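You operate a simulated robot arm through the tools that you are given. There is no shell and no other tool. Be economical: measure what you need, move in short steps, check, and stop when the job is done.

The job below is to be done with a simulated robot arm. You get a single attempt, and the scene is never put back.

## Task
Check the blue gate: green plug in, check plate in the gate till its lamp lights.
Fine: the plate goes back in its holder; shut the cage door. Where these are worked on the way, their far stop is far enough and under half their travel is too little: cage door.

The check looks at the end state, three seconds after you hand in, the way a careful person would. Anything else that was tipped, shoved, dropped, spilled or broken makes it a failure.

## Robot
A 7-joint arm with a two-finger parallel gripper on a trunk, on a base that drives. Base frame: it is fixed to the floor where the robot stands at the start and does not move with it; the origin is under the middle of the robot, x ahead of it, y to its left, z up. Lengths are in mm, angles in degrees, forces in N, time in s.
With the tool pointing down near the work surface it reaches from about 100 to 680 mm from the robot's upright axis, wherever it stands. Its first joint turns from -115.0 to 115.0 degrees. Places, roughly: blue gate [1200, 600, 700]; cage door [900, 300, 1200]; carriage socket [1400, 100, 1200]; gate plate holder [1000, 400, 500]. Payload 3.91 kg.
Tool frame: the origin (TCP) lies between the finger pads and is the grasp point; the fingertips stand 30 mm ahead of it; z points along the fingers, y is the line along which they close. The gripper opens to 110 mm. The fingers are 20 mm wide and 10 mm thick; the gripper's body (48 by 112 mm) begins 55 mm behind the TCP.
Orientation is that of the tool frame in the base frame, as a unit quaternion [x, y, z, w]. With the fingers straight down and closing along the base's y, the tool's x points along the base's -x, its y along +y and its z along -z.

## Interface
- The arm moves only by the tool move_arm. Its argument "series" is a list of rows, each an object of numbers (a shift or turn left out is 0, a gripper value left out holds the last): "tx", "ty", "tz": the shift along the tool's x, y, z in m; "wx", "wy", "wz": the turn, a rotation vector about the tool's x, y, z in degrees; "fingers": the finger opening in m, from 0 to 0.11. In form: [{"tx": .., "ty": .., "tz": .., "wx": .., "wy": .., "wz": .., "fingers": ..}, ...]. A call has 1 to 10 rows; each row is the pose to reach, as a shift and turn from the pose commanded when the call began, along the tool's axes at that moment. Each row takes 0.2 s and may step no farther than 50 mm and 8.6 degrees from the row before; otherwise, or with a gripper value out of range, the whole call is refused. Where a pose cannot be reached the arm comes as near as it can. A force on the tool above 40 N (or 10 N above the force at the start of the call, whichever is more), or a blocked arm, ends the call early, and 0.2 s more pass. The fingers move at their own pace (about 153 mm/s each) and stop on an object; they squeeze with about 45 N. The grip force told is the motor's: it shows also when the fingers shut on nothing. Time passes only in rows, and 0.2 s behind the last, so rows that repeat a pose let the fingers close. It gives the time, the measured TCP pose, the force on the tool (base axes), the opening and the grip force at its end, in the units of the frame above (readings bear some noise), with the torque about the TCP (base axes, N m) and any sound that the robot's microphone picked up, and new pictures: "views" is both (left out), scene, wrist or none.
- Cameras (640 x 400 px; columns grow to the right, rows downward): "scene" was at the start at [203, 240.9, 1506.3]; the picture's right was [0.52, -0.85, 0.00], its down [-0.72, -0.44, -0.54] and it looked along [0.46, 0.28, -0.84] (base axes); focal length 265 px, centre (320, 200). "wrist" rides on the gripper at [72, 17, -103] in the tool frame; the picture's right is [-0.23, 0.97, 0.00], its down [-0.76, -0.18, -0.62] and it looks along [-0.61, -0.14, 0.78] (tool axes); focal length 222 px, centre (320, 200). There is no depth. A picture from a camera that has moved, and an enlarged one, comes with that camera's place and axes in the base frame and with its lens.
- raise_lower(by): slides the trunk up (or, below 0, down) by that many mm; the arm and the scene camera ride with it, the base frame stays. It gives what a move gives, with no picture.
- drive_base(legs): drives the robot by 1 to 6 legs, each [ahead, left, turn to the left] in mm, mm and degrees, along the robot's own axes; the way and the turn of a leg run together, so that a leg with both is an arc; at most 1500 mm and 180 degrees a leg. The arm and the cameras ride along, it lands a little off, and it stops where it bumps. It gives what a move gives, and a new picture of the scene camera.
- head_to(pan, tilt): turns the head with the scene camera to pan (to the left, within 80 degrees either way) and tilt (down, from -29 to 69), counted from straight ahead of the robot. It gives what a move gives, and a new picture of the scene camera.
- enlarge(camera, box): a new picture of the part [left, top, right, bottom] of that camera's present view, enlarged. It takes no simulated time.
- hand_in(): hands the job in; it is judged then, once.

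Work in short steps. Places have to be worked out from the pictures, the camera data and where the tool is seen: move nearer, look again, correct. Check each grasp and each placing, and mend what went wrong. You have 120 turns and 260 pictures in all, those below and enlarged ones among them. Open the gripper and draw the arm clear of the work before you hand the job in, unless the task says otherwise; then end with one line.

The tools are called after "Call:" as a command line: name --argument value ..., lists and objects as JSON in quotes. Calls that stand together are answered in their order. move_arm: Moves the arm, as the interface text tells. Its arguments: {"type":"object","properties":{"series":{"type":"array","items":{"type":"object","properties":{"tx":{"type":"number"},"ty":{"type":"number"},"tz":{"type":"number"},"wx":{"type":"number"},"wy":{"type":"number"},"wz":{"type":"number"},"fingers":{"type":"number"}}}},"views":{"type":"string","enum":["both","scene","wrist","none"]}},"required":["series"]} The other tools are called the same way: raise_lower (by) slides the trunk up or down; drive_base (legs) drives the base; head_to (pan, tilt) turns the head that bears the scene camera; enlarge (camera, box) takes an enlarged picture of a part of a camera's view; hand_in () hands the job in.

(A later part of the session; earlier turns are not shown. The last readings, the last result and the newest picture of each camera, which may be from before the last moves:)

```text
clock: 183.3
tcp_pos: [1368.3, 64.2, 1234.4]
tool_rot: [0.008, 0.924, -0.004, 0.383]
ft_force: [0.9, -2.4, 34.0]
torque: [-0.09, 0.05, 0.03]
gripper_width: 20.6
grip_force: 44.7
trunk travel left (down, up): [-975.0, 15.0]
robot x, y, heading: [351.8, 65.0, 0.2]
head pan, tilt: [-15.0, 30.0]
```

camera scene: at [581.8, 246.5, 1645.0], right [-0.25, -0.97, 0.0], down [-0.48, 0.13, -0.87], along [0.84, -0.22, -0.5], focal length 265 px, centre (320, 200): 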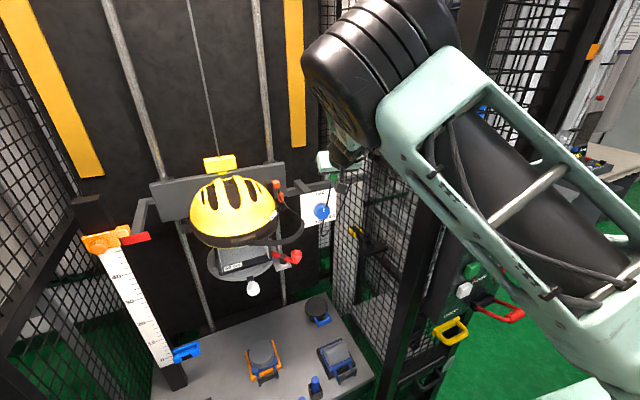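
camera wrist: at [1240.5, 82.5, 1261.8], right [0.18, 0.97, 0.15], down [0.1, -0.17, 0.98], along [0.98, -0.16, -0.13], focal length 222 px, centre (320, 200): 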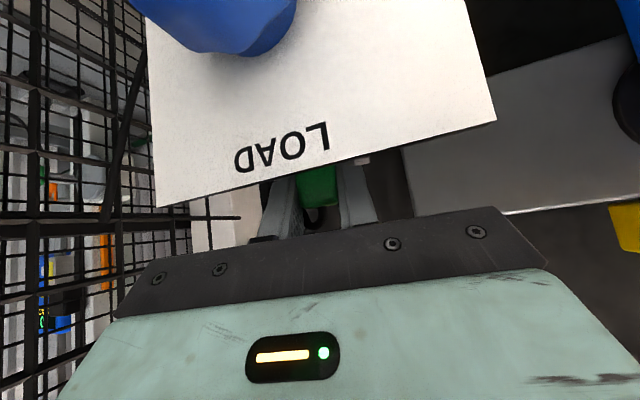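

The plug is seated (34 N, solid). I release it, back out along the tool axis, and move on to the plate: base back, trunk down, base to the left.

Call:
move_arm --series '[{"fingers": 0.05}, {"fingers": 0.05}, {"tz": -0.03}, {"tz": -0.065}, {"tz": -0.1}, {"tx": -0.02, "tz": -0.12}, {"tx": -0.04, "tz": -0.14}]' --views "wrist"

Call:
move_arm --series '[{"tx": 0.03, "tz": -0.03}, {"tx": 0.06, "tz": -0.06}, {"tx": 0.09, "tz": -0.09}, {"tx": 0.12, "tz": -0.12}, {"tx": 0.15, "tz": -0.15}, {"tx": 0.175, "tz": -0.165}, {"tx": 0.2, "tz": -0.14}]' --views "scene"

Call:
enlarge --camera "scene" --box '[285, 155, 345, 215]'

Call:
drive_base --legs '[[-300, 0, 0]]'

Call:
raise_lower --by -400

Call:
raise_lower --by -370

Call:
drive_base --legs '[[200, 280, 0]]'

Call:
head_to --pan 0 --tilt 30

Call:
move_arm --series '[{"tz": 0.0}]' --views "wrist"

```text
clock: 184.9
tcp_pos: [1298.7, 65.4, 1357.1]
tool_rot: [0.008, 0.926, -0.006, 0.377]
ft_force: [1.0, 0.3, 0.5]
torque: [0.01, -0.05, -0.01]
gripper_width: 50.1
grip_force: 0.0
trunk travel left (down, up): [-975.0, 15.0]
robot x, y, heading: [354.2, 63.2, -0.0]
head pan, tilt: [-15.0, 30.0]
camera wrist: at [1175.1, 84.6, 1378.9], right [0.18, 0.97, 0.15], down [0.11, -0.17, 0.98], along [0.98, -0.16, -0.13], focal length 222 px, centre (320, 200)
```

wrist: 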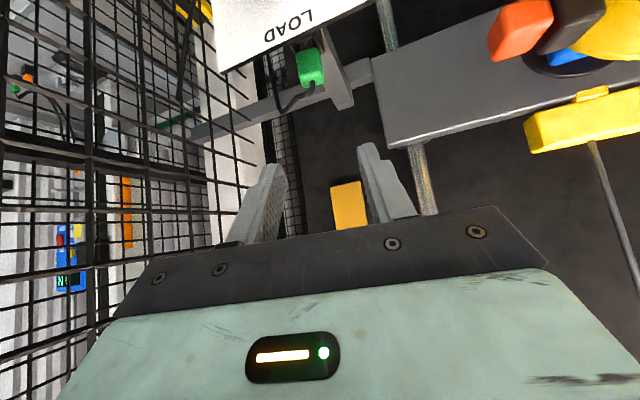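

```text
clock: 186.5
tcp_pos: [1056.6, 70.3, 1316.3]
tool_rot: [0.007, 0.926, -0.006, 0.378]
ft_force: [-0.9, -0.2, -1.0]
torque: [-0.04, -0.02, -0.01]
gripper_width: 50.2
grip_force: 0.1
trunk travel left (down, up): [-975.0, 15.0]
robot x, y, heading: [349.0, 61.2, 0.4]
head pan, tilt: [-15.0, 30.0]
camera scene: at [580.9, 246.2, 1645.2], right [-0.25, -0.97, 0.0], down [-0.48, 0.13, -0.87], along [0.84, -0.22, -0.5], focal length 265 px, centre (320, 200)
```

scene: 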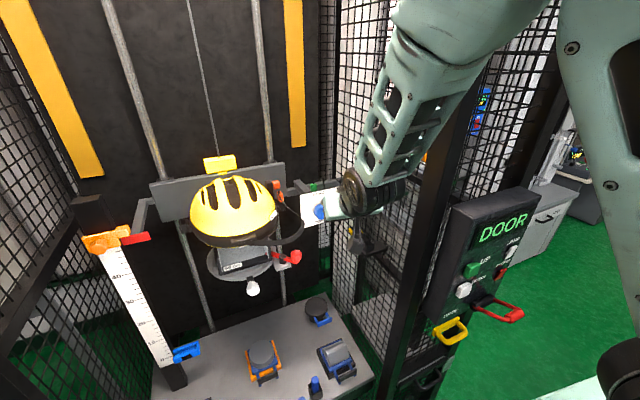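

```text
6.67 times, centred on (315, 185) of scene
camera zoom: at [580.9, 246.2, 1645.2], right [-0.25, -0.97, 0.0], down [-0.48, 0.13, -0.87], along [0.84, -0.22, -0.5], focal length 1765 px, centre (353, 300)
```

zoom: 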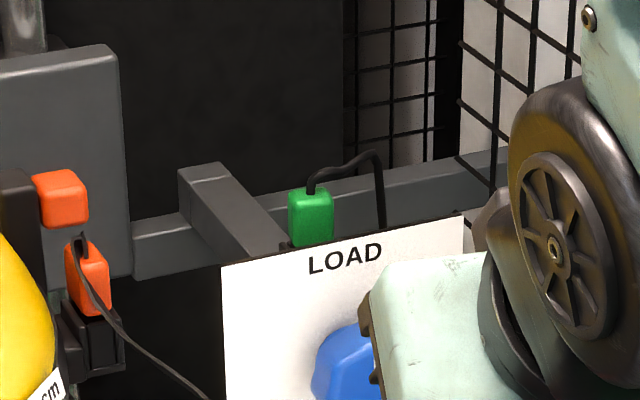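

```text
clock: 188.5
tcp_pos: [762.3, 71.2, 1315.0]
tool_rot: [0.008, 0.926, -0.006, 0.378]
ft_force: [0.6, -0.6, -0.7]
torque: [0.01, 0.0, -0.03]
gripper_width: 50.0
grip_force: 0.1
trunk travel left (down, up): [-975.0, 15.0]
robot x, y, heading: [56.2, 62.6, 0.3]
head pan, tilt: [-15.0, 30.0]
camera scene: at [286.0, 245.0, 1644.9], right [-0.25, -0.97, 0.0], down [-0.48, 0.13, -0.87], along [0.84, -0.22, -0.5], focal length 265 px, centre (320, 200)
```

scene: 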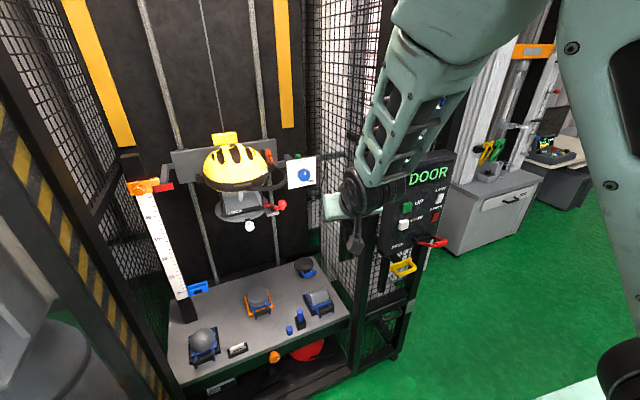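

```text
clock: 192.3
tcp_pos: [763.9, 69.8, 915.9]
tool_rot: [0.007, 0.926, -0.006, 0.378]
ft_force: [-0.4, -0.1, 0.7]
torque: [0.0, 0.02, 0.01]
gripper_width: 50.2
grip_force: 0.0
trunk travel left (down, up): [-575.0, 415.0]
robot x, y, heading: [59.5, 61.4, 0.4]
head pan, tilt: [-15.0, 30.0]
```

```text
clock: 195.9
tcp_pos: [762.2, 70.6, 545.0]
tool_rot: [0.007, 0.926, -0.005, 0.378]
ft_force: [0.1, -0.4, 0.0]
torque: [-0.02, 0.0, -0.02]
gripper_width: 49.9
grip_force: 0.1
trunk travel left (down, up): [-205.0, 785.0]
robot x, y, heading: [53.9, 64.5, 0.5]
head pan, tilt: [-15.0, 30.0]
```

```text
clock: 198.1
tcp_pos: [957.8, 352.9, 545.3]
tool_rot: [0.008, 0.926, -0.006, 0.378]
ft_force: [-0.3, 0.2, -0.6]
torque: [-0.02, 0.03, -0.01]
gripper_width: 50.2
grip_force: 0.0
trunk travel left (down, up): [-205.0, 785.0]
robot x, y, heading: [252.1, 345.6, 0.4]
head pan, tilt: [-15.0, 30.0]
camera scene: at [480.9, 528.7, 875.0], right [-0.25, -0.97, 0.0], down [-0.48, 0.13, -0.87], along [0.84, -0.22, -0.5], focal length 265 px, centre (320, 200)
```

scene: 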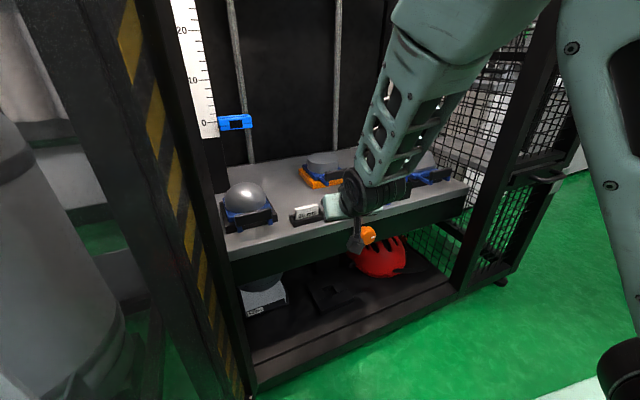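

```text
clock: 198.9
tcp_pos: [957.5, 352.9, 545.1]
tool_rot: [0.008, 0.926, -0.005, 0.377]
ft_force: [-0.2, 0.3, 1.0]
torque: [0.02, 0.02, -0.01]
gripper_width: 50.1
grip_force: 0.0
trunk travel left (down, up): [-205.0, 785.0]
robot x, y, heading: [251.6, 348.6, 0.3]
head pan, tilt: [0.0, 30.0]
camera scene: at [483.9, 552.1, 875.0], right [0.01, -1.0, 0.0], down [-0.5, 0.0, -0.87], along [0.87, 0.01, -0.5], focal length 265 px, centre (320, 200)
```

scene: 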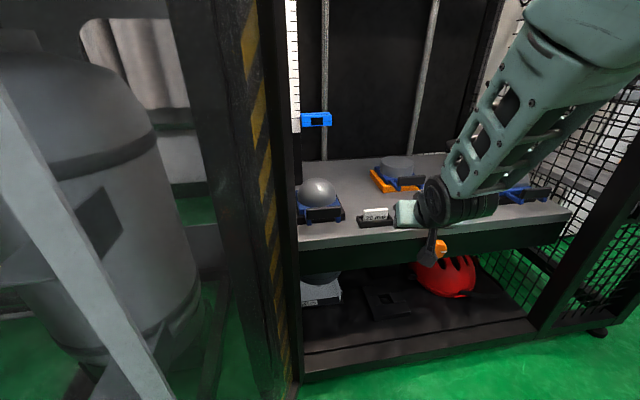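

```text
clock: 199.3
tcp_pos: [956.8, 354.0, 545.2]
tool_rot: [0.007, 0.926, -0.005, 0.378]
ft_force: [0.1, -1.0, 0.0]
torque: [0.0, 0.0, -0.01]
gripper_width: 50.1
grip_force: 0.0
trunk travel left (down, up): [-205.0, 785.0]
robot x, y, heading: [252.9, 348.8, 0.4]
head pan, tilt: [0.0, 30.0]
camera wrist: at [833.3, 372.5, 567.7], right [0.18, 0.97, 0.15], down [0.1, -0.18, 0.98], along [0.98, -0.16, -0.13], focal length 222 px, centre (320, 200)
```

wrist: 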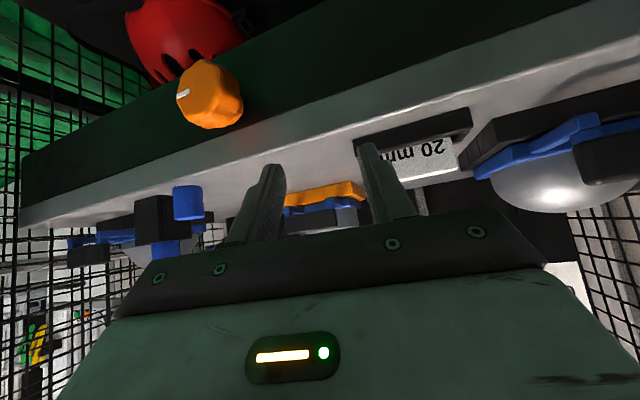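

The green plug stands in the socket. The plate triangulates to (1032,397)–(1022,453), top z≈536, turned ~10°. I go to a pre-grasp with 10° yaw and look.

Call:
move_arm --series '[{"tx": -0.019, "ty": 0.02, "tz": -0.01, "wx": -2, "wz": -2, "fingers": 0.068}, {"tx": -0.038, "ty": 0.042, "tz": -0.0106, "wx": -4.5, "wz": -4.5}, {"tx": -0.038, "ty": 0.0627, "tz": -0.0106, "wx": -7, "wz": -7.1}]' --views "wrist"

Call:
enlarge --camera "wrist" --box '[220, 60, 460, 220]'

Call:
enlarge --camera "scene" --box '[290, 95, 450, 235]'

```text
clock: 200.1
tcp_pos: [978.9, 415.4, 578.7]
tool_rot: [-0.073, 0.923, 0.028, 0.377]
ft_force: [-0.7, -0.1, -0.6]
torque: [0.02, 0.0, 0.02]
gripper_width: 68.3
grip_force: 0.0
trunk travel left (down, up): [-205.0, 785.0]
robot x, y, heading: [253.2, 350.4, 0.6]
head pan, tilt: [0.0, 30.0]
camera wrist: at [853.0, 412.9, 601.3], right [0.01, 0.99, 0.16], down [0.13, -0.15, 0.98], along [0.99, 0.01, -0.13], focal length 222 px, centre (320, 200)
```

wrist: 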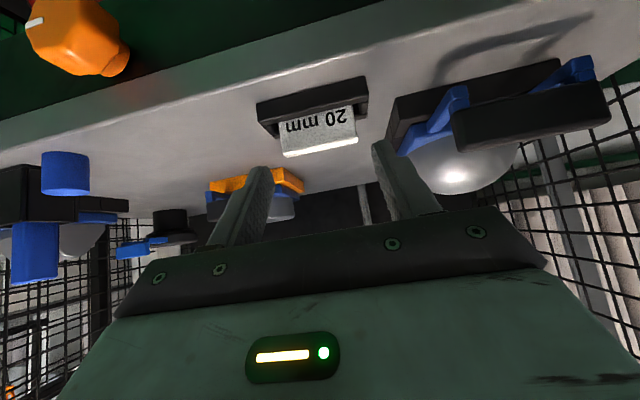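

```text
2.50 times, centred on (340, 140) of wrist
camera zoom: at [853.0, 412.9, 601.3], right [0.01, 0.99, 0.16], down [0.13, -0.15, 0.98], along [0.99, 0.01, -0.13], focal length 555 px, centre (270, 350)
```

zoom: 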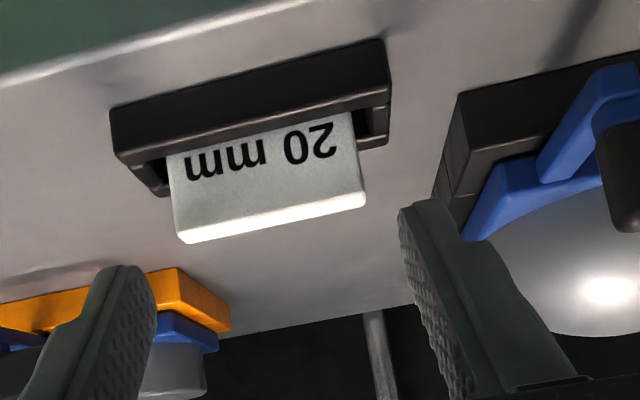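

```text
2.86 times, centred on (370, 165) of scene
camera zoom: at [483.9, 552.1, 875.0], right [0.01, -1.0, 0.0], down [-0.5, 0.0, -0.87], along [0.87, 0.01, -0.5], focal length 756 px, centre (177, 300)
```

zoom: 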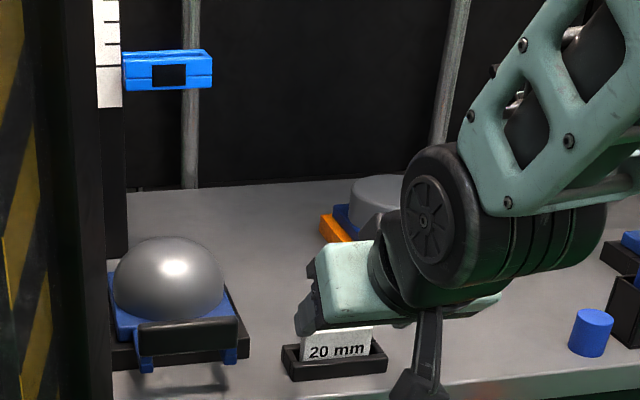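

Fingers are aligned on the plate centre. I advance, grip, lift, raise the trunk, drive closer and look at the gate.

Call:
move_arm --series '[{"tz": 0.02}, {"tz": 0.04}, {"tz": 0.055}, {"tz": 0.055, "fingers": 0.0}, {"tz": 0.055, "fingers": 0.0}, {"tz": 0.055, "fingers": 0.0}]' --views "wrist"

Call:
move_arm --series '[{"tx": -0.005, "tz": -0.005}, {"tx": -0.012, "tz": -0.012}, {"tx": -0.022, "tz": -0.022}, {"tx": -0.034, "tz": -0.034}, {"tx": -0.046, "tz": -0.046}]' --views "wrist"

Call:
raise_lower --by 200

Call:
drive_base --legs '[[180, 0, 0]]'

Call:
move_arm --series '[{"ty": 0.04}, {"ty": 0.08}, {"ty": 0.11}]' --views "both"

Call:
enlarge --camera "wrist" --box '[220, 20, 460, 220]'

Call:
enlarge --camera "scene" --box '[260, 80, 400, 220]'

```text
clock: 201.6
tcp_pos: [1019.0, 422.1, 544.3]
tool_rot: [-0.072, 0.921, 0.03, 0.382]
ft_force: [-12.7, -2.5, 15.2]
torque: [0.04, 0.23, 0.27]
gripper_width: 58.8
grip_force: 44.7
trunk travel left (down, up): [-205.0, 785.0]
robot x, y, heading: [251.5, 346.0, 0.3]
head pan, tilt: [0.0, 30.0]
stopped in row 6: the force on the tool passed its limit at 41 N (the readings are from after the stop); the commanded pose is now the measured one
camera wrist: at [892.4, 420.0, 564.9], right [0.01, 0.99, 0.16], down [0.12, -0.16, 0.98], along [0.99, 0.01, -0.12], focal length 222 px, centre (320, 200)
```

wrist: 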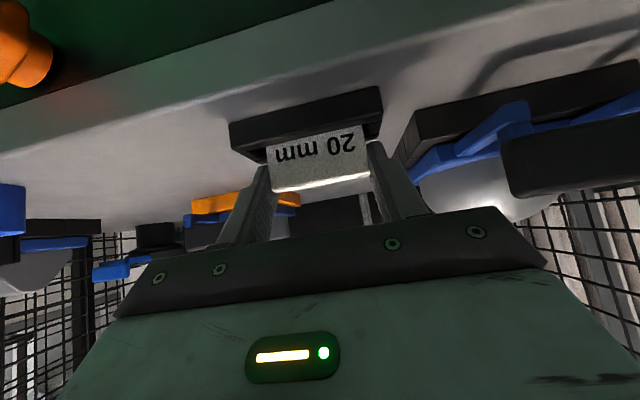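

```text
clock: 202.8
tcp_pos: [1018.4, 422.3, 607.8]
tool_rot: [-0.073, 0.921, 0.03, 0.381]
ft_force: [-0.1, 0.4, -0.5]
torque: [-0.06, 0.01, 0.01]
gripper_width: 58.5
grip_force: 45.3
trunk travel left (down, up): [-205.0, 785.0]
robot x, y, heading: [249.8, 344.6, 0.5]
head pan, tilt: [0.0, 30.0]
camera wrist: at [893.0, 419.8, 629.2], right [0.01, 0.99, 0.16], down [0.13, -0.16, 0.98], along [0.99, 0.01, -0.13], focal length 222 px, centre (320, 200)
```

wrist: 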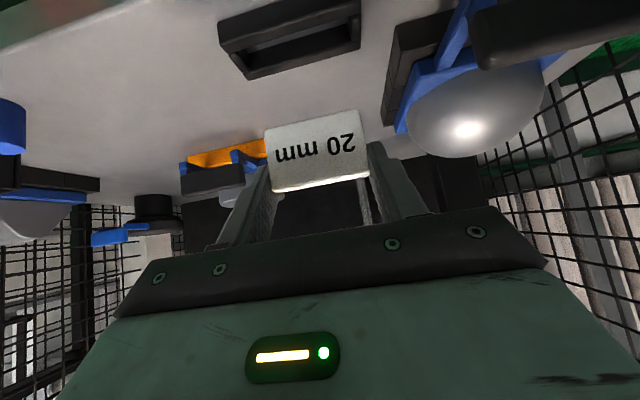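

```text
clock: 204.9
tcp_pos: [1018.1, 423.3, 807.5]
tool_rot: [-0.073, 0.921, 0.03, 0.381]
ft_force: [-0.9, 0.0, -0.9]
torque: [0.02, 0.03, 0.02]
gripper_width: 58.5
grip_force: 45.0
trunk travel left (down, up): [-405.0, 585.0]
robot x, y, heading: [252.7, 348.2, 0.7]
head pan, tilt: [0.0, 30.0]
```

```text
clock: 206.4
tcp_pos: [1196.4, 422.3, 808.3]
tool_rot: [-0.072, 0.921, 0.03, 0.38]
ft_force: [0.2, 0.2, 0.4]
torque: [-0.04, 0.03, -0.01]
gripper_width: 58.7
grip_force: 45.5
trunk travel left (down, up): [-405.0, 585.0]
robot x, y, heading: [428.2, 345.1, 0.1]
head pan, tilt: [0.0, 30.0]
camera scene: at [661.4, 550.8, 1075.0], right [0.01, -1.0, 0.0], down [-0.5, 0.0, -0.87], along [0.87, 0.01, -0.5], focal length 265 px, centre (320, 200)
```

scene: 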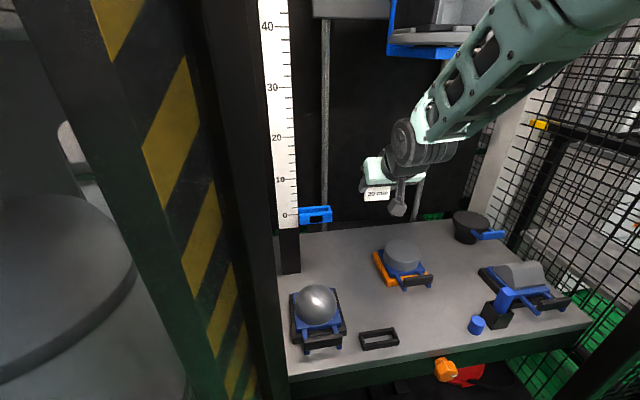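

```text
clock: 207.2
tcp_pos: [1179.1, 532.4, 808.4]
tool_rot: [-0.072, 0.921, 0.03, 0.381]
ft_force: [0.2, -0.1, -0.1]
torque: [0.0, 0.0, -0.03]
gripper_width: 58.8
grip_force: 45.0
trunk travel left (down, up): [-405.0, 585.0]
robot x, y, heading: [429.0, 343.3, 0.2]
head pan, tilt: [0.0, 30.0]
camera scene: at [661.4, 550.7, 1075.0], right [0.01, -1.0, 0.0], down [-0.5, 0.0, -0.87], along [0.87, 0.01, -0.5], focal length 265 px, centre (320, 200)
camera wrist: at [1053.4, 528.6, 829.4], right [0.01, 0.99, 0.16], down [0.13, -0.16, 0.98], along [0.99, 0.01, -0.13], focal length 222 px, centre (320, 200)
```

scene: 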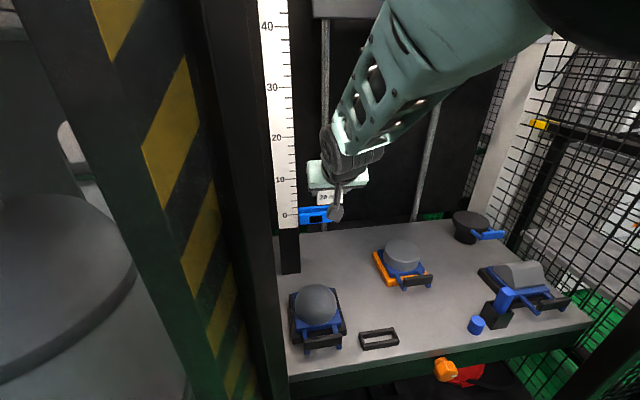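
wrist: 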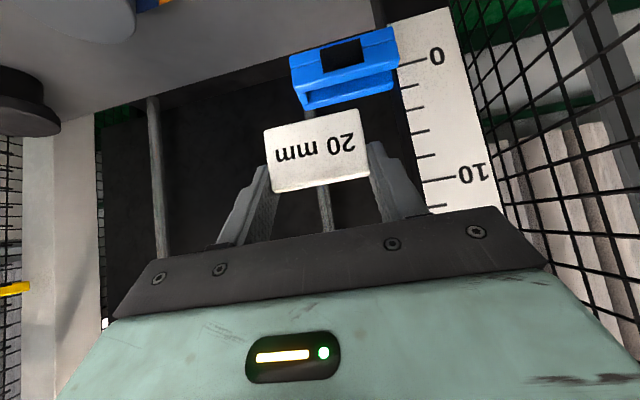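

```text
2.00 times, centred on (340, 120) of wrist
camera zoom: at [1053.4, 528.6, 829.4], right [0.01, 0.99, 0.16], down [0.13, -0.16, 0.98], along [0.99, 0.01, -0.13], focal length 444 px, centre (280, 360)
```

zoom: 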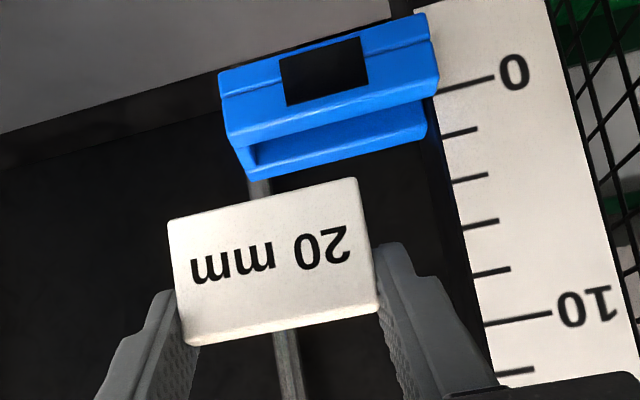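

```text
2.86 times, centred on (330, 150) of scene
camera zoom: at [661.4, 550.7, 1075.0], right [0.01, -1.0, 0.0], down [-0.5, 0.0, -0.87], along [0.87, 0.01, -0.5], focal length 756 px, centre (291, 343)
```

zoom: 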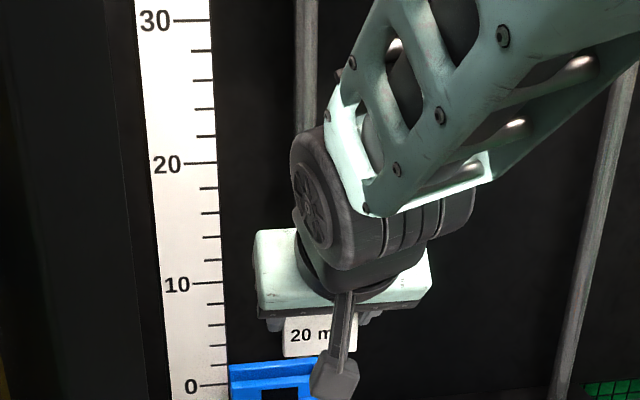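

The plate is held well and the gate is just ahead (slot ≈(1248,570,697)). I move to just above the slot, keeping clear of the ruler edge, and look again.

Call:
move_arm --series '[{"tx": -0.012, "ty": 0.008, "tz": 0.012}, {"tx": -0.024, "ty": 0.016, "tz": 0.03}, {"tx": -0.02, "ty": 0.024, "tz": 0.05}, {"tx": -0.0155, "ty": 0.024, "tz": 0.069}]' --views "wrist"

Call:
enlarge --camera "wrist" --box '[230, 20, 430, 200]'

Call:
enlarge --camera "scene" --box '[290, 170, 360, 240]'

```text
clock: 208.2
tcp_pos: [1234.9, 563.8, 770.1]
tool_rot: [-0.073, 0.921, 0.03, 0.38]
ft_force: [-0.5, 0.3, -0.2]
torque: [0.01, -0.03, 0.02]
gripper_width: 58.6
grip_force: 44.3
trunk travel left (down, up): [-405.0, 585.0]
robot x, y, heading: [427.2, 343.7, 0.4]
head pan, tilt: [0.0, 30.0]
camera wrist: at [1108.7, 560.1, 791.1], right [0.01, 0.99, 0.16], down [0.13, -0.16, 0.98], along [0.99, 0.01, -0.12], focal length 222 px, centre (320, 200)
```

wrist: 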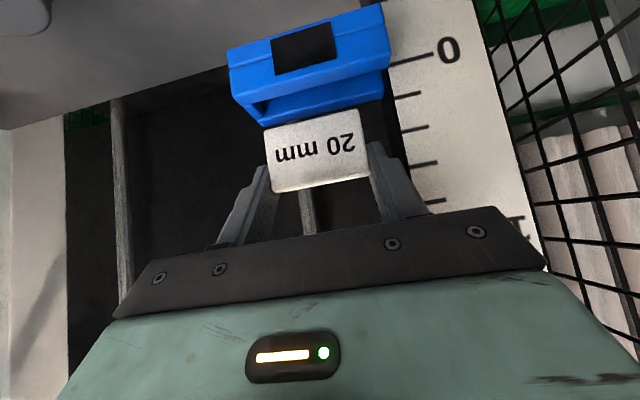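

```text
2.22 times, centred on (330, 110) of wrist
camera zoom: at [1108.7, 560.1, 791.1], right [0.01, 0.99, 0.16], down [0.13, -0.16, 0.98], along [0.99, 0.01, -0.12], focal length 494 px, centre (298, 400)
```

zoom: 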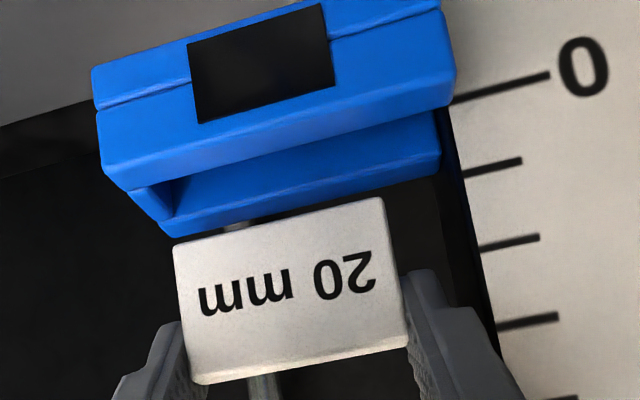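

```text
5.71 times, centred on (325, 205) of scene
camera zoom: at [661.4, 550.7, 1075.0], right [0.01, -1.0, 0.0], down [-0.5, 0.0, -0.87], along [0.87, 0.01, -0.5], focal length 1513 px, centre (291, 171)
```

zoom: 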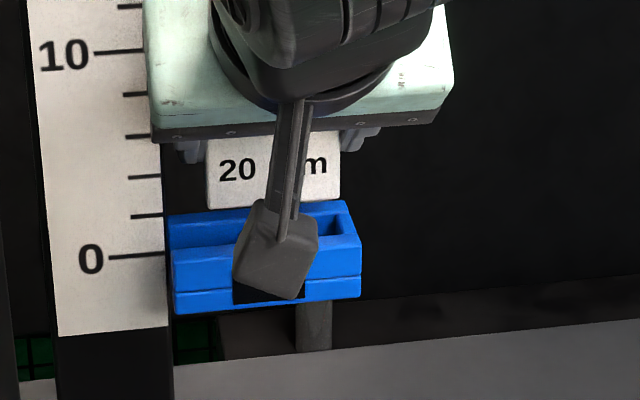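

The slot centre works out near x≈1252, y≈571. I shift the plate there, lower it into the slot and check the lamp.

Call:
move_arm --series '[{"tx": -0.0064, "ty": 0.0026, "tz": 0.0064}, {"tx": 0.0007, "ty": 0.0026, "tz": 0.0135}, {"tx": 0.0063, "ty": 0.0026, "tz": 0.0191}, {"tx": 0.012, "ty": 0.0026, "tz": 0.0248}, {"tx": 0.0169, "ty": 0.0026, "tz": 0.0297}, {"tx": 0.0169, "ty": 0.0026, "tz": 0.0297}]' --views "both"

Call:
enlarge --camera "wrist" --box '[230, 20, 430, 200]'

Call:
enlarge --camera "scene" --box '[290, 170, 360, 240]'

```text
clock: 209.2
tcp_pos: [1246.9, 567.5, 759.6]
tool_rot: [-0.072, 0.917, 0.034, 0.39]
ft_force: [-1.1, -1.5, 13.4]
torque: [-0.1, 0.01, -0.03]
gripper_width: 58.5
grip_force: 44.8
trunk travel left (down, up): [-405.0, 585.0]
robot x, y, heading: [432.3, 345.8, 0.5]
head pan, tilt: [0.0, 30.0]
stopped in row 4: the force on the tool passed its limit at 41 N (the readings are from after the stop); the commanded pose is now the measured one
camera scene: at [660.9, 550.6, 1075.0], right [0.01, -1.0, 0.0], down [-0.5, 0.0, -0.87], along [0.87, 0.01, -0.5], focal length 265 px, centre (320, 200)
camera wrist: at [1120.3, 565.1, 777.4], right [0.0, 0.99, 0.17], down [0.11, -0.17, 0.98], along [0.99, 0.02, -0.11], focal length 222 px, centre (320, 200)
```

scene: 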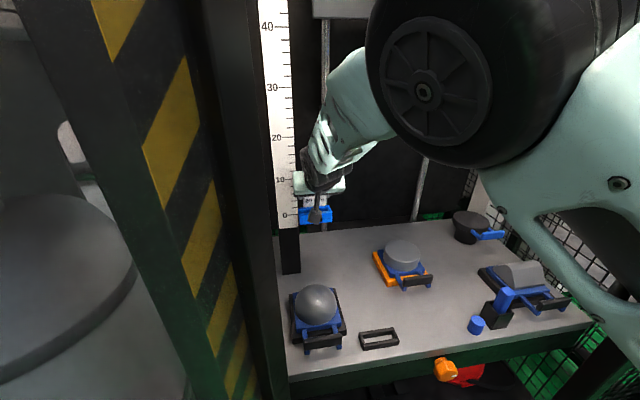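
wrist: 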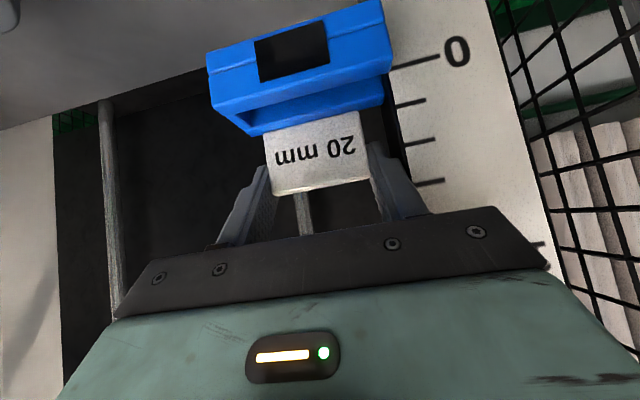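

```text
2.22 times, centred on (330, 110) of wrist
camera zoom: at [1120.3, 565.1, 777.4], right [0.0, 0.99, 0.17], down [0.11, -0.17, 0.98], along [0.99, 0.02, -0.11], focal length 494 px, centre (298, 400)
```

zoom: 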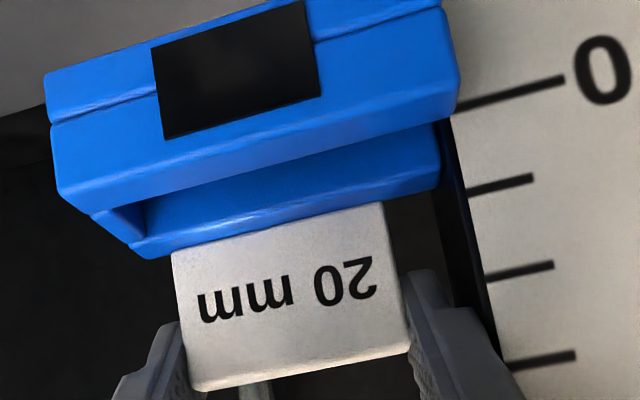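

```text
5.71 times, centred on (325, 205) of scene
camera zoom: at [660.9, 550.6, 1075.0], right [0.01, -1.0, 0.0], down [-0.5, 0.0, -0.87], along [0.87, 0.01, -0.5], focal length 1513 px, centre (291, 171)
```

zoom: 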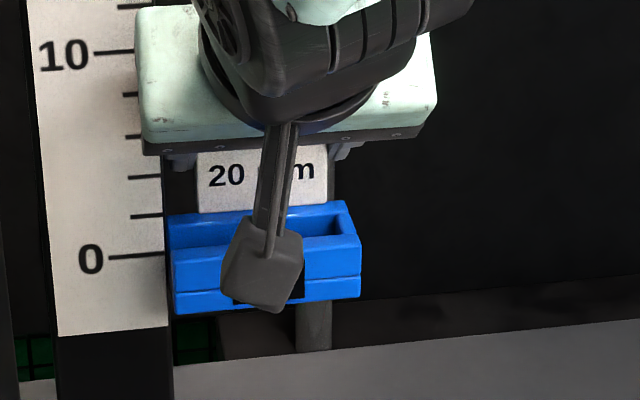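

The plate landed on the gate's back wall; the slot centre is at x≈1239. I lift, shift 17 mm back and lower in.

Call:
move_arm --series '[{"tx": -0.0042, "tz": -0.0042, "wy": 0.6}, {"tx": 0.0079, "ty": 0.0027, "tz": -0.0163, "wy": 1.2}, {"tx": 0.0149, "ty": 0.0027, "tz": -0.0093, "wy": 1.2}, {"tx": 0.0192, "ty": 0.0027, "tz": -0.005, "wy": 1.2}, {"tx": 0.0238, "ty": 0.0027, "tz": -0.0004, "wy": 1.2}, {"tx": 0.0238, "ty": 0.0027, "tz": -0.0004, "wy": 1.2}, {"tx": 0.0238, "ty": 0.0027, "tz": -0.0004, "wy": 1.2}]' --views "both"

Call:
enlarge --camera "wrist" --box '[200, 0, 430, 200]'

Call:
enlarge --camera "scene" --box '[290, 170, 360, 240]'

```text
clock: 210.5
tcp_pos: [1230.1, 566.3, 744.5]
tool_rot: [-0.071, 0.921, 0.034, 0.382]
ft_force: [-13.9, -6.8, 16.5]
torque: [-0.61, 0.13, 0.14]
gripper_width: 58.5
grip_force: 45.2
trunk travel left (down, up): [-405.0, 585.0]
robot x, y, heading: [426.6, 348.3, 0.8]
head pan, tilt: [0.0, 30.0]
stopped in row 6: the force on the tool passed its limit at 41 N (the readings are from after the stop); the commanded pose is now the measured one
camera scene: at [660.3, 550.2, 1075.3], right [0.01, -1.0, 0.0], down [-0.5, 0.0, -0.87], along [0.87, 0.01, -0.5], focal length 265 px, centre (320, 200)
camera wrist: at [1104.5, 563.2, 766.1], right [0.01, 0.99, 0.17], down [0.12, -0.17, 0.98], along [0.99, 0.02, -0.12], focal length 222 px, centre (320, 200)
```

scene: 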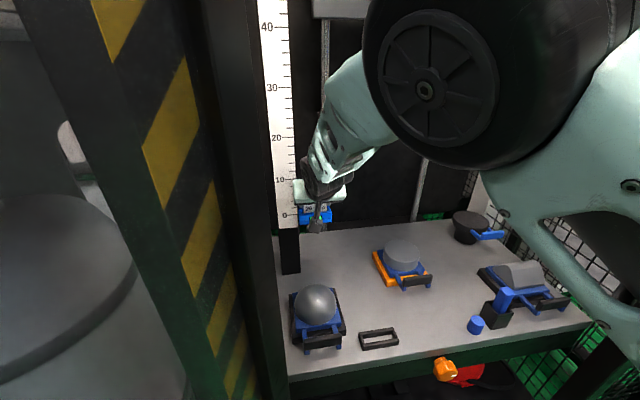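
wrist: 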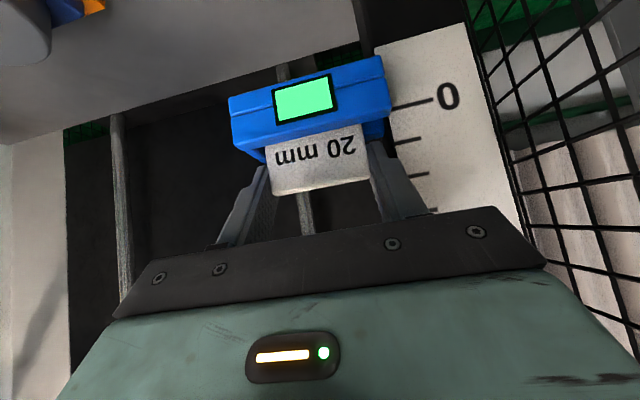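

```text
2.00 times, centred on (315, 100) of wrist
camera zoom: at [1104.5, 563.2, 766.1], right [0.01, 0.99, 0.17], down [0.12, -0.17, 0.98], along [0.99, 0.02, -0.12], focal length 444 px, centre (330, 400)
```

zoom: 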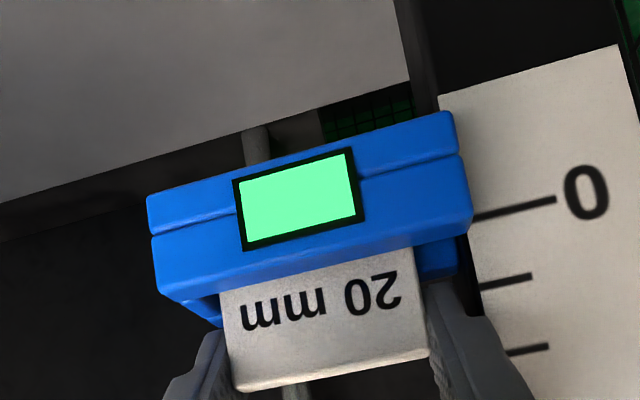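

```text
5.71 times, centred on (325, 205) of scene
camera zoom: at [660.3, 550.2, 1075.3], right [0.01, -1.0, 0.0], down [-0.5, 0.0, -0.87], along [0.87, 0.01, -0.5], focal length 1513 px, centre (291, 171)
```

zoom: 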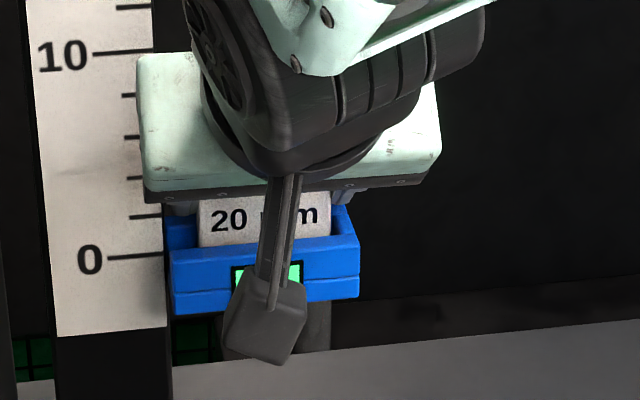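

The gate lamp is lit green. Now I take the plate out and back to above its holder.

Call:
move_arm --series '[{"tx": -0.008, "tz": -0.008}, {"tx": -0.018, "tz": -0.018}, {"tx": -0.031, "tz": -0.031}, {"tx": -0.045, "tz": -0.045}, {"tx": -0.035, "ty": -0.035, "tz": -0.055}, {"tx": -0.025, "ty": -0.07, "tz": -0.065}, {"tx": -0.015, "ty": -0.105, "tz": -0.075}, {"tx": -0.0064, "ty": -0.137, "tz": -0.0855}]' --views "none"

Call:
drive_base --legs '[[-178, 0, 0]]'

Call:
raise_lower --by -200

Call:
move_arm --series '[{"tz": 0.0}, {"tz": 0.0}]' --views "wrist"

Call:
enlarge --camera "wrist" --box '[200, 0, 430, 200]'

```text
clock: 212.3
tcp_pos: [1196.8, 421.1, 805.3]
tool_rot: [-0.072, 0.921, 0.033, 0.381]
ft_force: [-0.2, -0.4, -0.6]
torque: [0.0, -0.01, -0.02]
gripper_width: 58.7
grip_force: 45.3
trunk travel left (down, up): [-405.0, 585.0]
robot x, y, heading: [424.0, 345.2, 0.5]
head pan, tilt: [0.0, 30.0]
```

```text
clock: 213.8
tcp_pos: [1019.3, 421.6, 805.0]
tool_rot: [-0.073, 0.921, 0.034, 0.381]
ft_force: [0.2, 0.0, -0.2]
torque: [-0.01, 0.01, -0.01]
gripper_width: 58.7
grip_force: 45.4
trunk travel left (down, up): [-405.0, 585.0]
robot x, y, heading: [251.8, 341.7, 0.3]
head pan, tilt: [0.0, 30.0]
camera scene: at [481.9, 549.8, 1075.0], right [0.01, -1.0, 0.0], down [-0.5, -0.01, -0.87], along [0.87, 0.01, -0.5], focal length 265 px, centre (320, 200)
```

scene: 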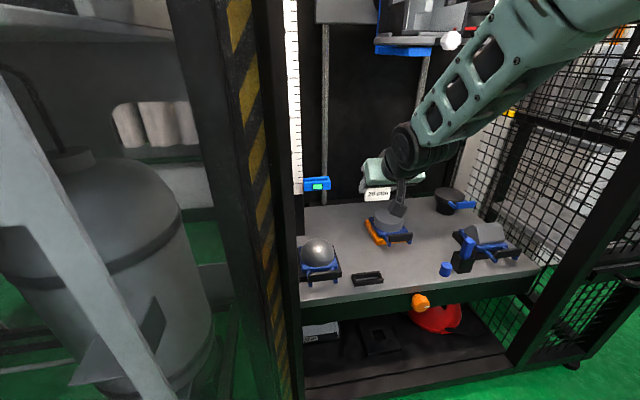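

```text
clock: 216.0
tcp_pos: [1019.0, 421.3, 605.5]
tool_rot: [-0.074, 0.921, 0.034, 0.381]
ft_force: [1.0, -0.2, -0.8]
torque: [0.03, 0.0, 0.0]
gripper_width: 58.7
grip_force: 45.1
trunk travel left (down, up): [-205.0, 785.0]
robot x, y, heading: [249.6, 344.0, 0.7]
head pan, tilt: [0.0, 30.0]
```

```text
clock: 216.6
tcp_pos: [1018.7, 420.7, 606.3]
tool_rot: [-0.073, 0.921, 0.033, 0.38]
ft_force: [-0.4, -0.2, 0.0]
torque: [0.01, 0.03, -0.02]
gripper_width: 58.7
grip_force: 44.8
trunk travel left (down, up): [-205.0, 785.0]
robot x, y, heading: [247.5, 343.1, 0.7]
head pan, tilt: [0.0, 30.0]
camera wrist: at [892.8, 417.7, 626.5], right [0.0, 0.99, 0.17], down [0.13, -0.17, 0.98], along [0.99, 0.02, -0.12], focal length 222 px, centre (320, 200)
```

wrist: 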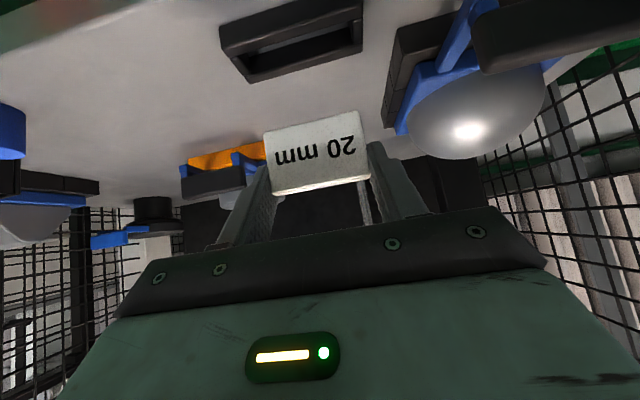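

```text
2.00 times, centred on (315, 100) of wrist
camera zoom: at [892.8, 417.7, 626.5], right [0.0, 0.99, 0.17], down [0.13, -0.17, 0.98], along [0.99, 0.02, -0.12], focal length 444 px, centre (330, 400)
```

zoom: 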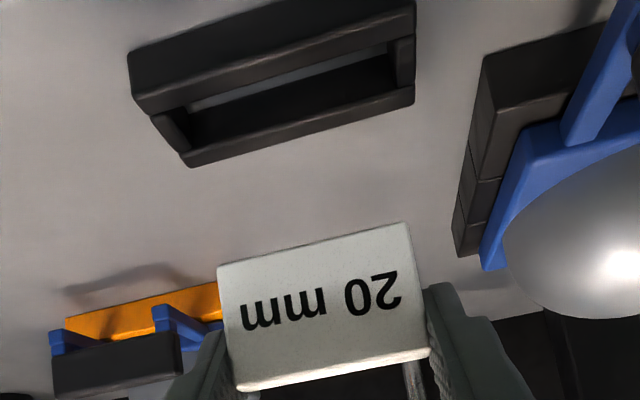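

The plate hovers exactly over its holder. I lower it in, release, back off, check, and drive back out of the cage with the arm raised and retracted.

Call:
move_arm --series '[{"tx": 0.014, "ty": 0.001, "tz": 0.014}, {"tx": 0.027, "ty": 0.001, "tz": 0.027}, {"tx": 0.036, "ty": 0.001, "tz": 0.036}, {"tx": 0.0415, "ty": 0.001, "tz": 0.0415}, {"tx": 0.0445, "ty": 0.001, "tz": 0.0445}]' --views "wrist"

Call:
move_arm --series '[{"fingers": 0.072}, {"fingers": 0.072}, {"tz": -0.03}, {"tz": -0.06}, {"tz": -0.1}]' --views "wrist"

Call:
drive_base --legs '[[-670, 0, 0]]'

Call:
raise_lower --by 390

Call:
move_arm --series '[{"tx": 0.03, "tz": -0.03, "fingers": 0.0}, {"tx": 0.06, "tz": -0.06}, {"tx": 0.095, "tz": -0.095}]' --views "none"

Call:
head_to --pan 50 --tilt 30

```text
clock: 217.8
tcp_pos: [1018.6, 423.1, 543.8]
tool_rot: [-0.073, 0.92, 0.034, 0.383]
ft_force: [-4.4, -0.1, 12.2]
torque: [-0.41, -0.1, -0.13]
gripper_width: 58.7
grip_force: 45.0
trunk travel left (down, up): [-205.0, 785.0]
robot x, y, heading: [248.8, 345.6, 0.7]
head pan, tilt: [0.0, 30.0]
camera wrist: at [892.7, 419.9, 564.9], right [0.0, 0.99, 0.17], down [0.12, -0.17, 0.98], along [0.99, 0.02, -0.12], focal length 222 px, centre (320, 200)
```

wrist: 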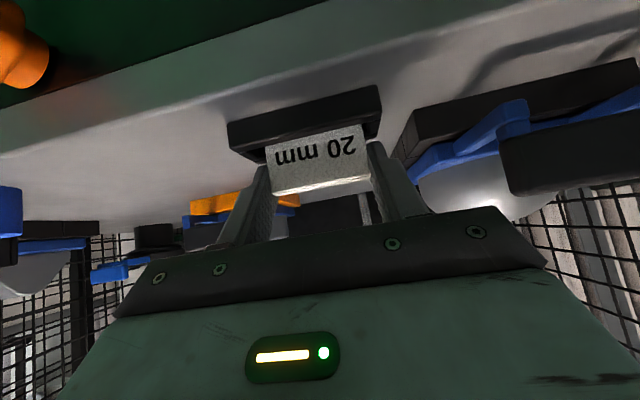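

```text
clock: 219.0
tcp_pos: [947.7, 410.7, 615.1]
tool_rot: [-0.074, 0.921, 0.034, 0.38]
ft_force: [0.5, -0.4, -0.4]
torque: [0.01, 0.02, 0.02]
gripper_width: 72.2
grip_force: 0.3
trunk travel left (down, up): [-205.0, 785.0]
robot x, y, heading: [250.6, 345.7, 0.8]
head pan, tilt: [0.0, 30.0]
camera wrist: at [821.7, 407.6, 636.2], right [0.0, 0.99, 0.17], down [0.13, -0.17, 0.98], along [0.99, 0.02, -0.13], focal length 222 px, centre (320, 200)
```

wrist: 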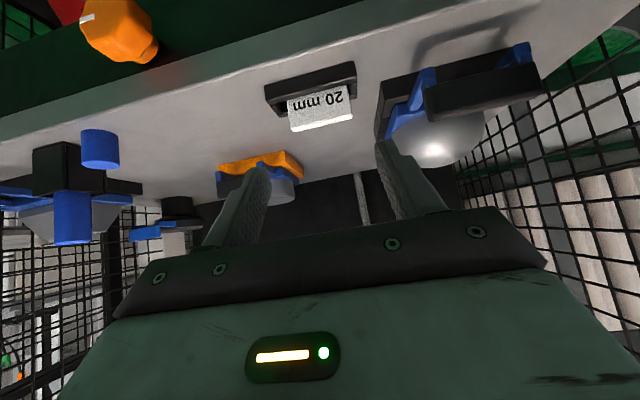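

```text
clock: 222.7
tcp_pos: [283.7, 403.4, 616.0]
tool_rot: [-0.071, 0.921, 0.033, 0.381]
ft_force: [0.4, -0.1, 0.6]
torque: [0.0, 0.01, -0.02]
gripper_width: 72.2
grip_force: 0.1
trunk travel left (down, up): [-205.0, 785.0]
robot x, y, heading: [-415.1, 335.1, 0.3]
head pan, tilt: [0.0, 30.0]
camera scene: at [-181.9, 543.3, 875.0], right [0.01, -1.0, 0.0], down [-0.5, 0.0, -0.87], along [0.87, 0.01, -0.5], focal length 265 px, centre (320, 200)
```

scene: 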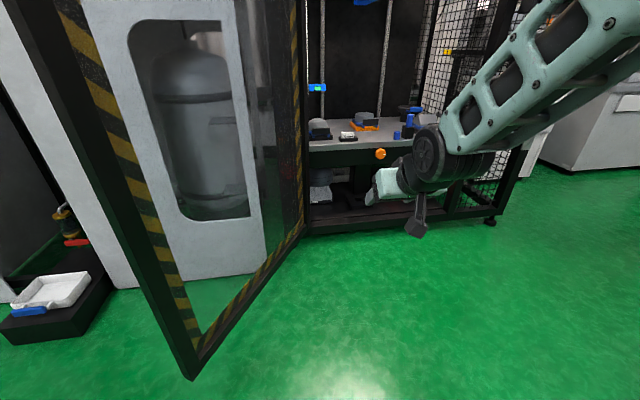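

```text
clock: 226.4
tcp_pos: [285.4, 404.1, 1005.0]
tool_rot: [-0.072, 0.921, 0.033, 0.381]
ft_force: [0.1, -0.7, 0.6]
torque: [-0.03, 0.0, 0.0]
gripper_width: 72.0
grip_force: 0.1
trunk travel left (down, up): [-595.0, 395.0]
robot x, y, heading: [-413.4, 334.2, 0.4]
head pan, tilt: [0.0, 30.0]
```

```text
clock: 227.2
tcp_pos: [187.5, 388.3, 1005.2]
tool_rot: [-0.071, 0.921, 0.033, 0.381]
ft_force: [1.2, 1.1, 0.8]
torque: [-0.04, 0.0, -0.03]
gripper_width: 0.0
grip_force: 37.7
out of reach, approached as far as the arm can: row 3
trunk travel left (down, up): [-595.0, 395.0]
robot x, y, heading: [-413.0, 337.2, 0.6]
head pan, tilt: [0.0, 30.0]
```

```text
clock: 228.4
tcp_pos: [186.7, 388.5, 1006.5]
tool_rot: [-0.072, 0.921, 0.033, 0.381]
ft_force: [-0.6, 0.7, 0.2]
torque: [0.02, -0.01, -0.03]
gripper_width: 0.0
grip_force: 37.7
trunk travel left (down, up): [-595.0, 395.0]
robot x, y, heading: [-412.5, 339.9, 0.4]
head pan, tilt: [50.0, 30.0]
camera scene: at [-214.7, 612.3, 1265.0], right [0.77, -0.64, 0.0], down [-0.32, -0.39, -0.87], along [0.55, 0.67, -0.5], focal length 265 px, centre (320, 200)
5 turns are left
```

scene: 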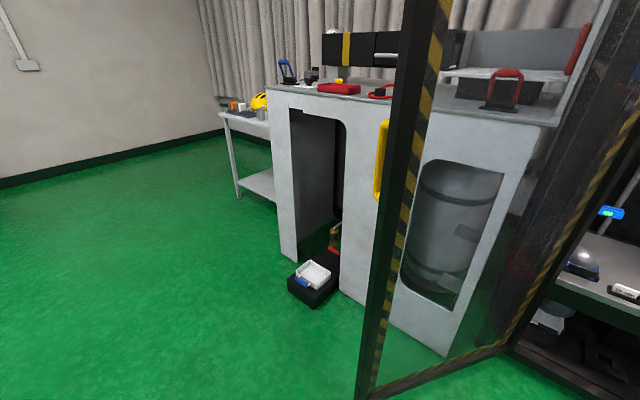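

The plate is back in its holder and the lamp stayed green. The door stands at ~110°, so I drive round behind its free edge (turning the arm away while passing) to push it shut from outside.

Call:
drive_base --legs '[[0, 0, 90], [956, 0, 0], [0, 0, -139]]'

Call:
head_to --pan 0 --tilt 35

```text
clock: 230.3
tcp_pos: [117.9, 606.9, 1006.6]
tool_rot: [-0.237, 0.893, 0.103, 0.369]
ft_force: [-0.2, -0.2, 0.1]
torque: [-0.02, 0.03, 0.04]
gripper_width: 0.0
grip_force: 37.9
trunk travel left (down, up): [-595.0, 395.0]
robot x, y, heading: [-423.2, 342.8, 21.5]
head pan, tilt: [50.0, 30.0]
stopped in leg 1: the robot was blocked; the commanded pose is now the measured one
camera scene: at [-337.4, 671.4, 1265.0], right [0.95, -0.32, 0.0], down [-0.16, -0.47, -0.87], along [0.28, 0.82, -0.5], focal length 265 px, centre (320, 200)
```

scene: 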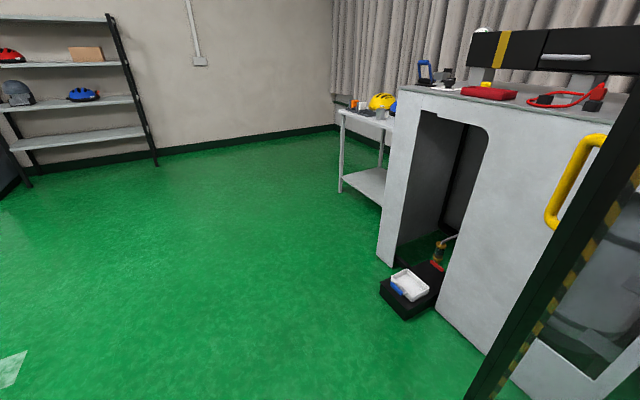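

```text
clock: 231.4
tcp_pos: [118.6, 606.2, 1006.4]
tool_rot: [-0.236, 0.893, 0.102, 0.369]
ft_force: [-0.2, 1.0, -0.4]
torque: [0.0, 0.02, 0.0]
gripper_width: 0.0
grip_force: 38.0
trunk travel left (down, up): [-595.0, 395.0]
robot x, y, heading: [-429.0, 344.4, 21.4]
head pan, tilt: [0.0, 35.0]
camera scene: at [-284.4, 617.9, 1257.2], right [0.36, -0.93, 0.0], down [-0.53, -0.21, -0.82], along [0.76, 0.3, -0.57], focal length 265 px, centre (320, 200)
4 turns are left
```

scene: 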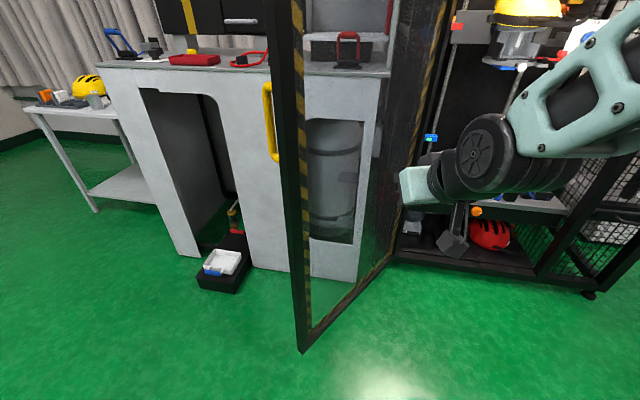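

Rotation was blocked by something at the rear; I first shift left, then rotate, pass the door's free edge well clear, and line up behind it.

Call:
drive_base --legs '[[40, 102, 0], [0, 0, 40], [843, 467, 0], [0, 0, -110.5], [199, 229, 0]]'

Call:
head_to --pan 15 --tilt 35

```text
clock: 245.5
tcp_pos: [286.9, 974.5, 1006.0]
tool_rot: [0.327, 0.864, -0.132, 0.359]
ft_force: [0.3, 1.5, 0.1]
torque: [-0.02, -0.04, 0.01]
gripper_width: 0.0
grip_force: 38.0
trunk travel left (down, up): [-595.0, 395.0]
robot x, y, heading: [-140.6, 1403.0, -49.8]
head pan, tilt: [0.0, 35.0]
camera scene: at [169.1, 1359.8, 1257.2], right [-0.76, -0.65, 0.0], down [-0.37, 0.44, -0.82], along [0.53, -0.63, -0.57], focal length 265 px, centre (320, 200)
```

scene: 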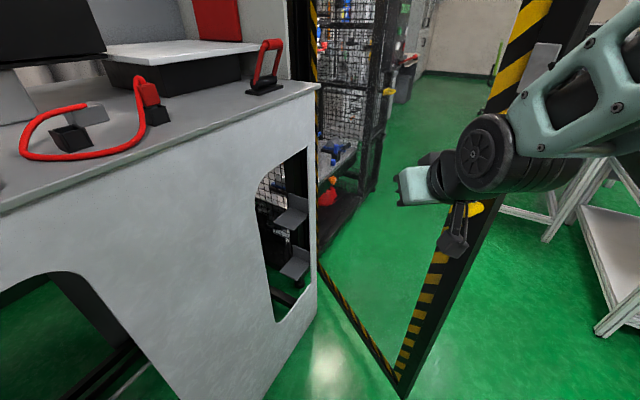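

```text
clock: 246.2
tcp_pos: [285.3, 974.1, 1006.3]
tool_rot: [0.327, 0.864, -0.132, 0.359]
ft_force: [-0.7, 0.4, 1.0]
torque: [0.02, -0.05, 0.04]
gripper_width: 0.0
grip_force: 37.7
trunk travel left (down, up): [-595.0, 395.0]
robot x, y, heading: [-134.8, 1404.2, -49.7]
head pan, tilt: [15.0, 35.0]
camera scene: at [184.5, 1376.7, 1257.2], right [-0.57, -0.82, 0.0], down [-0.47, 0.33, -0.82], along [0.67, -0.47, -0.57], focal length 265 px, centre (320, 200)
3 turns are left
```

scene: 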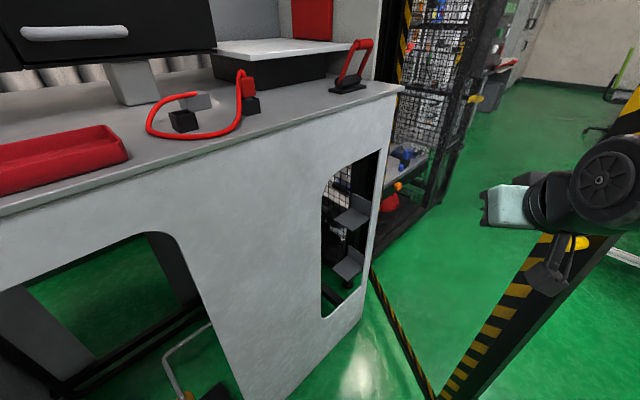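

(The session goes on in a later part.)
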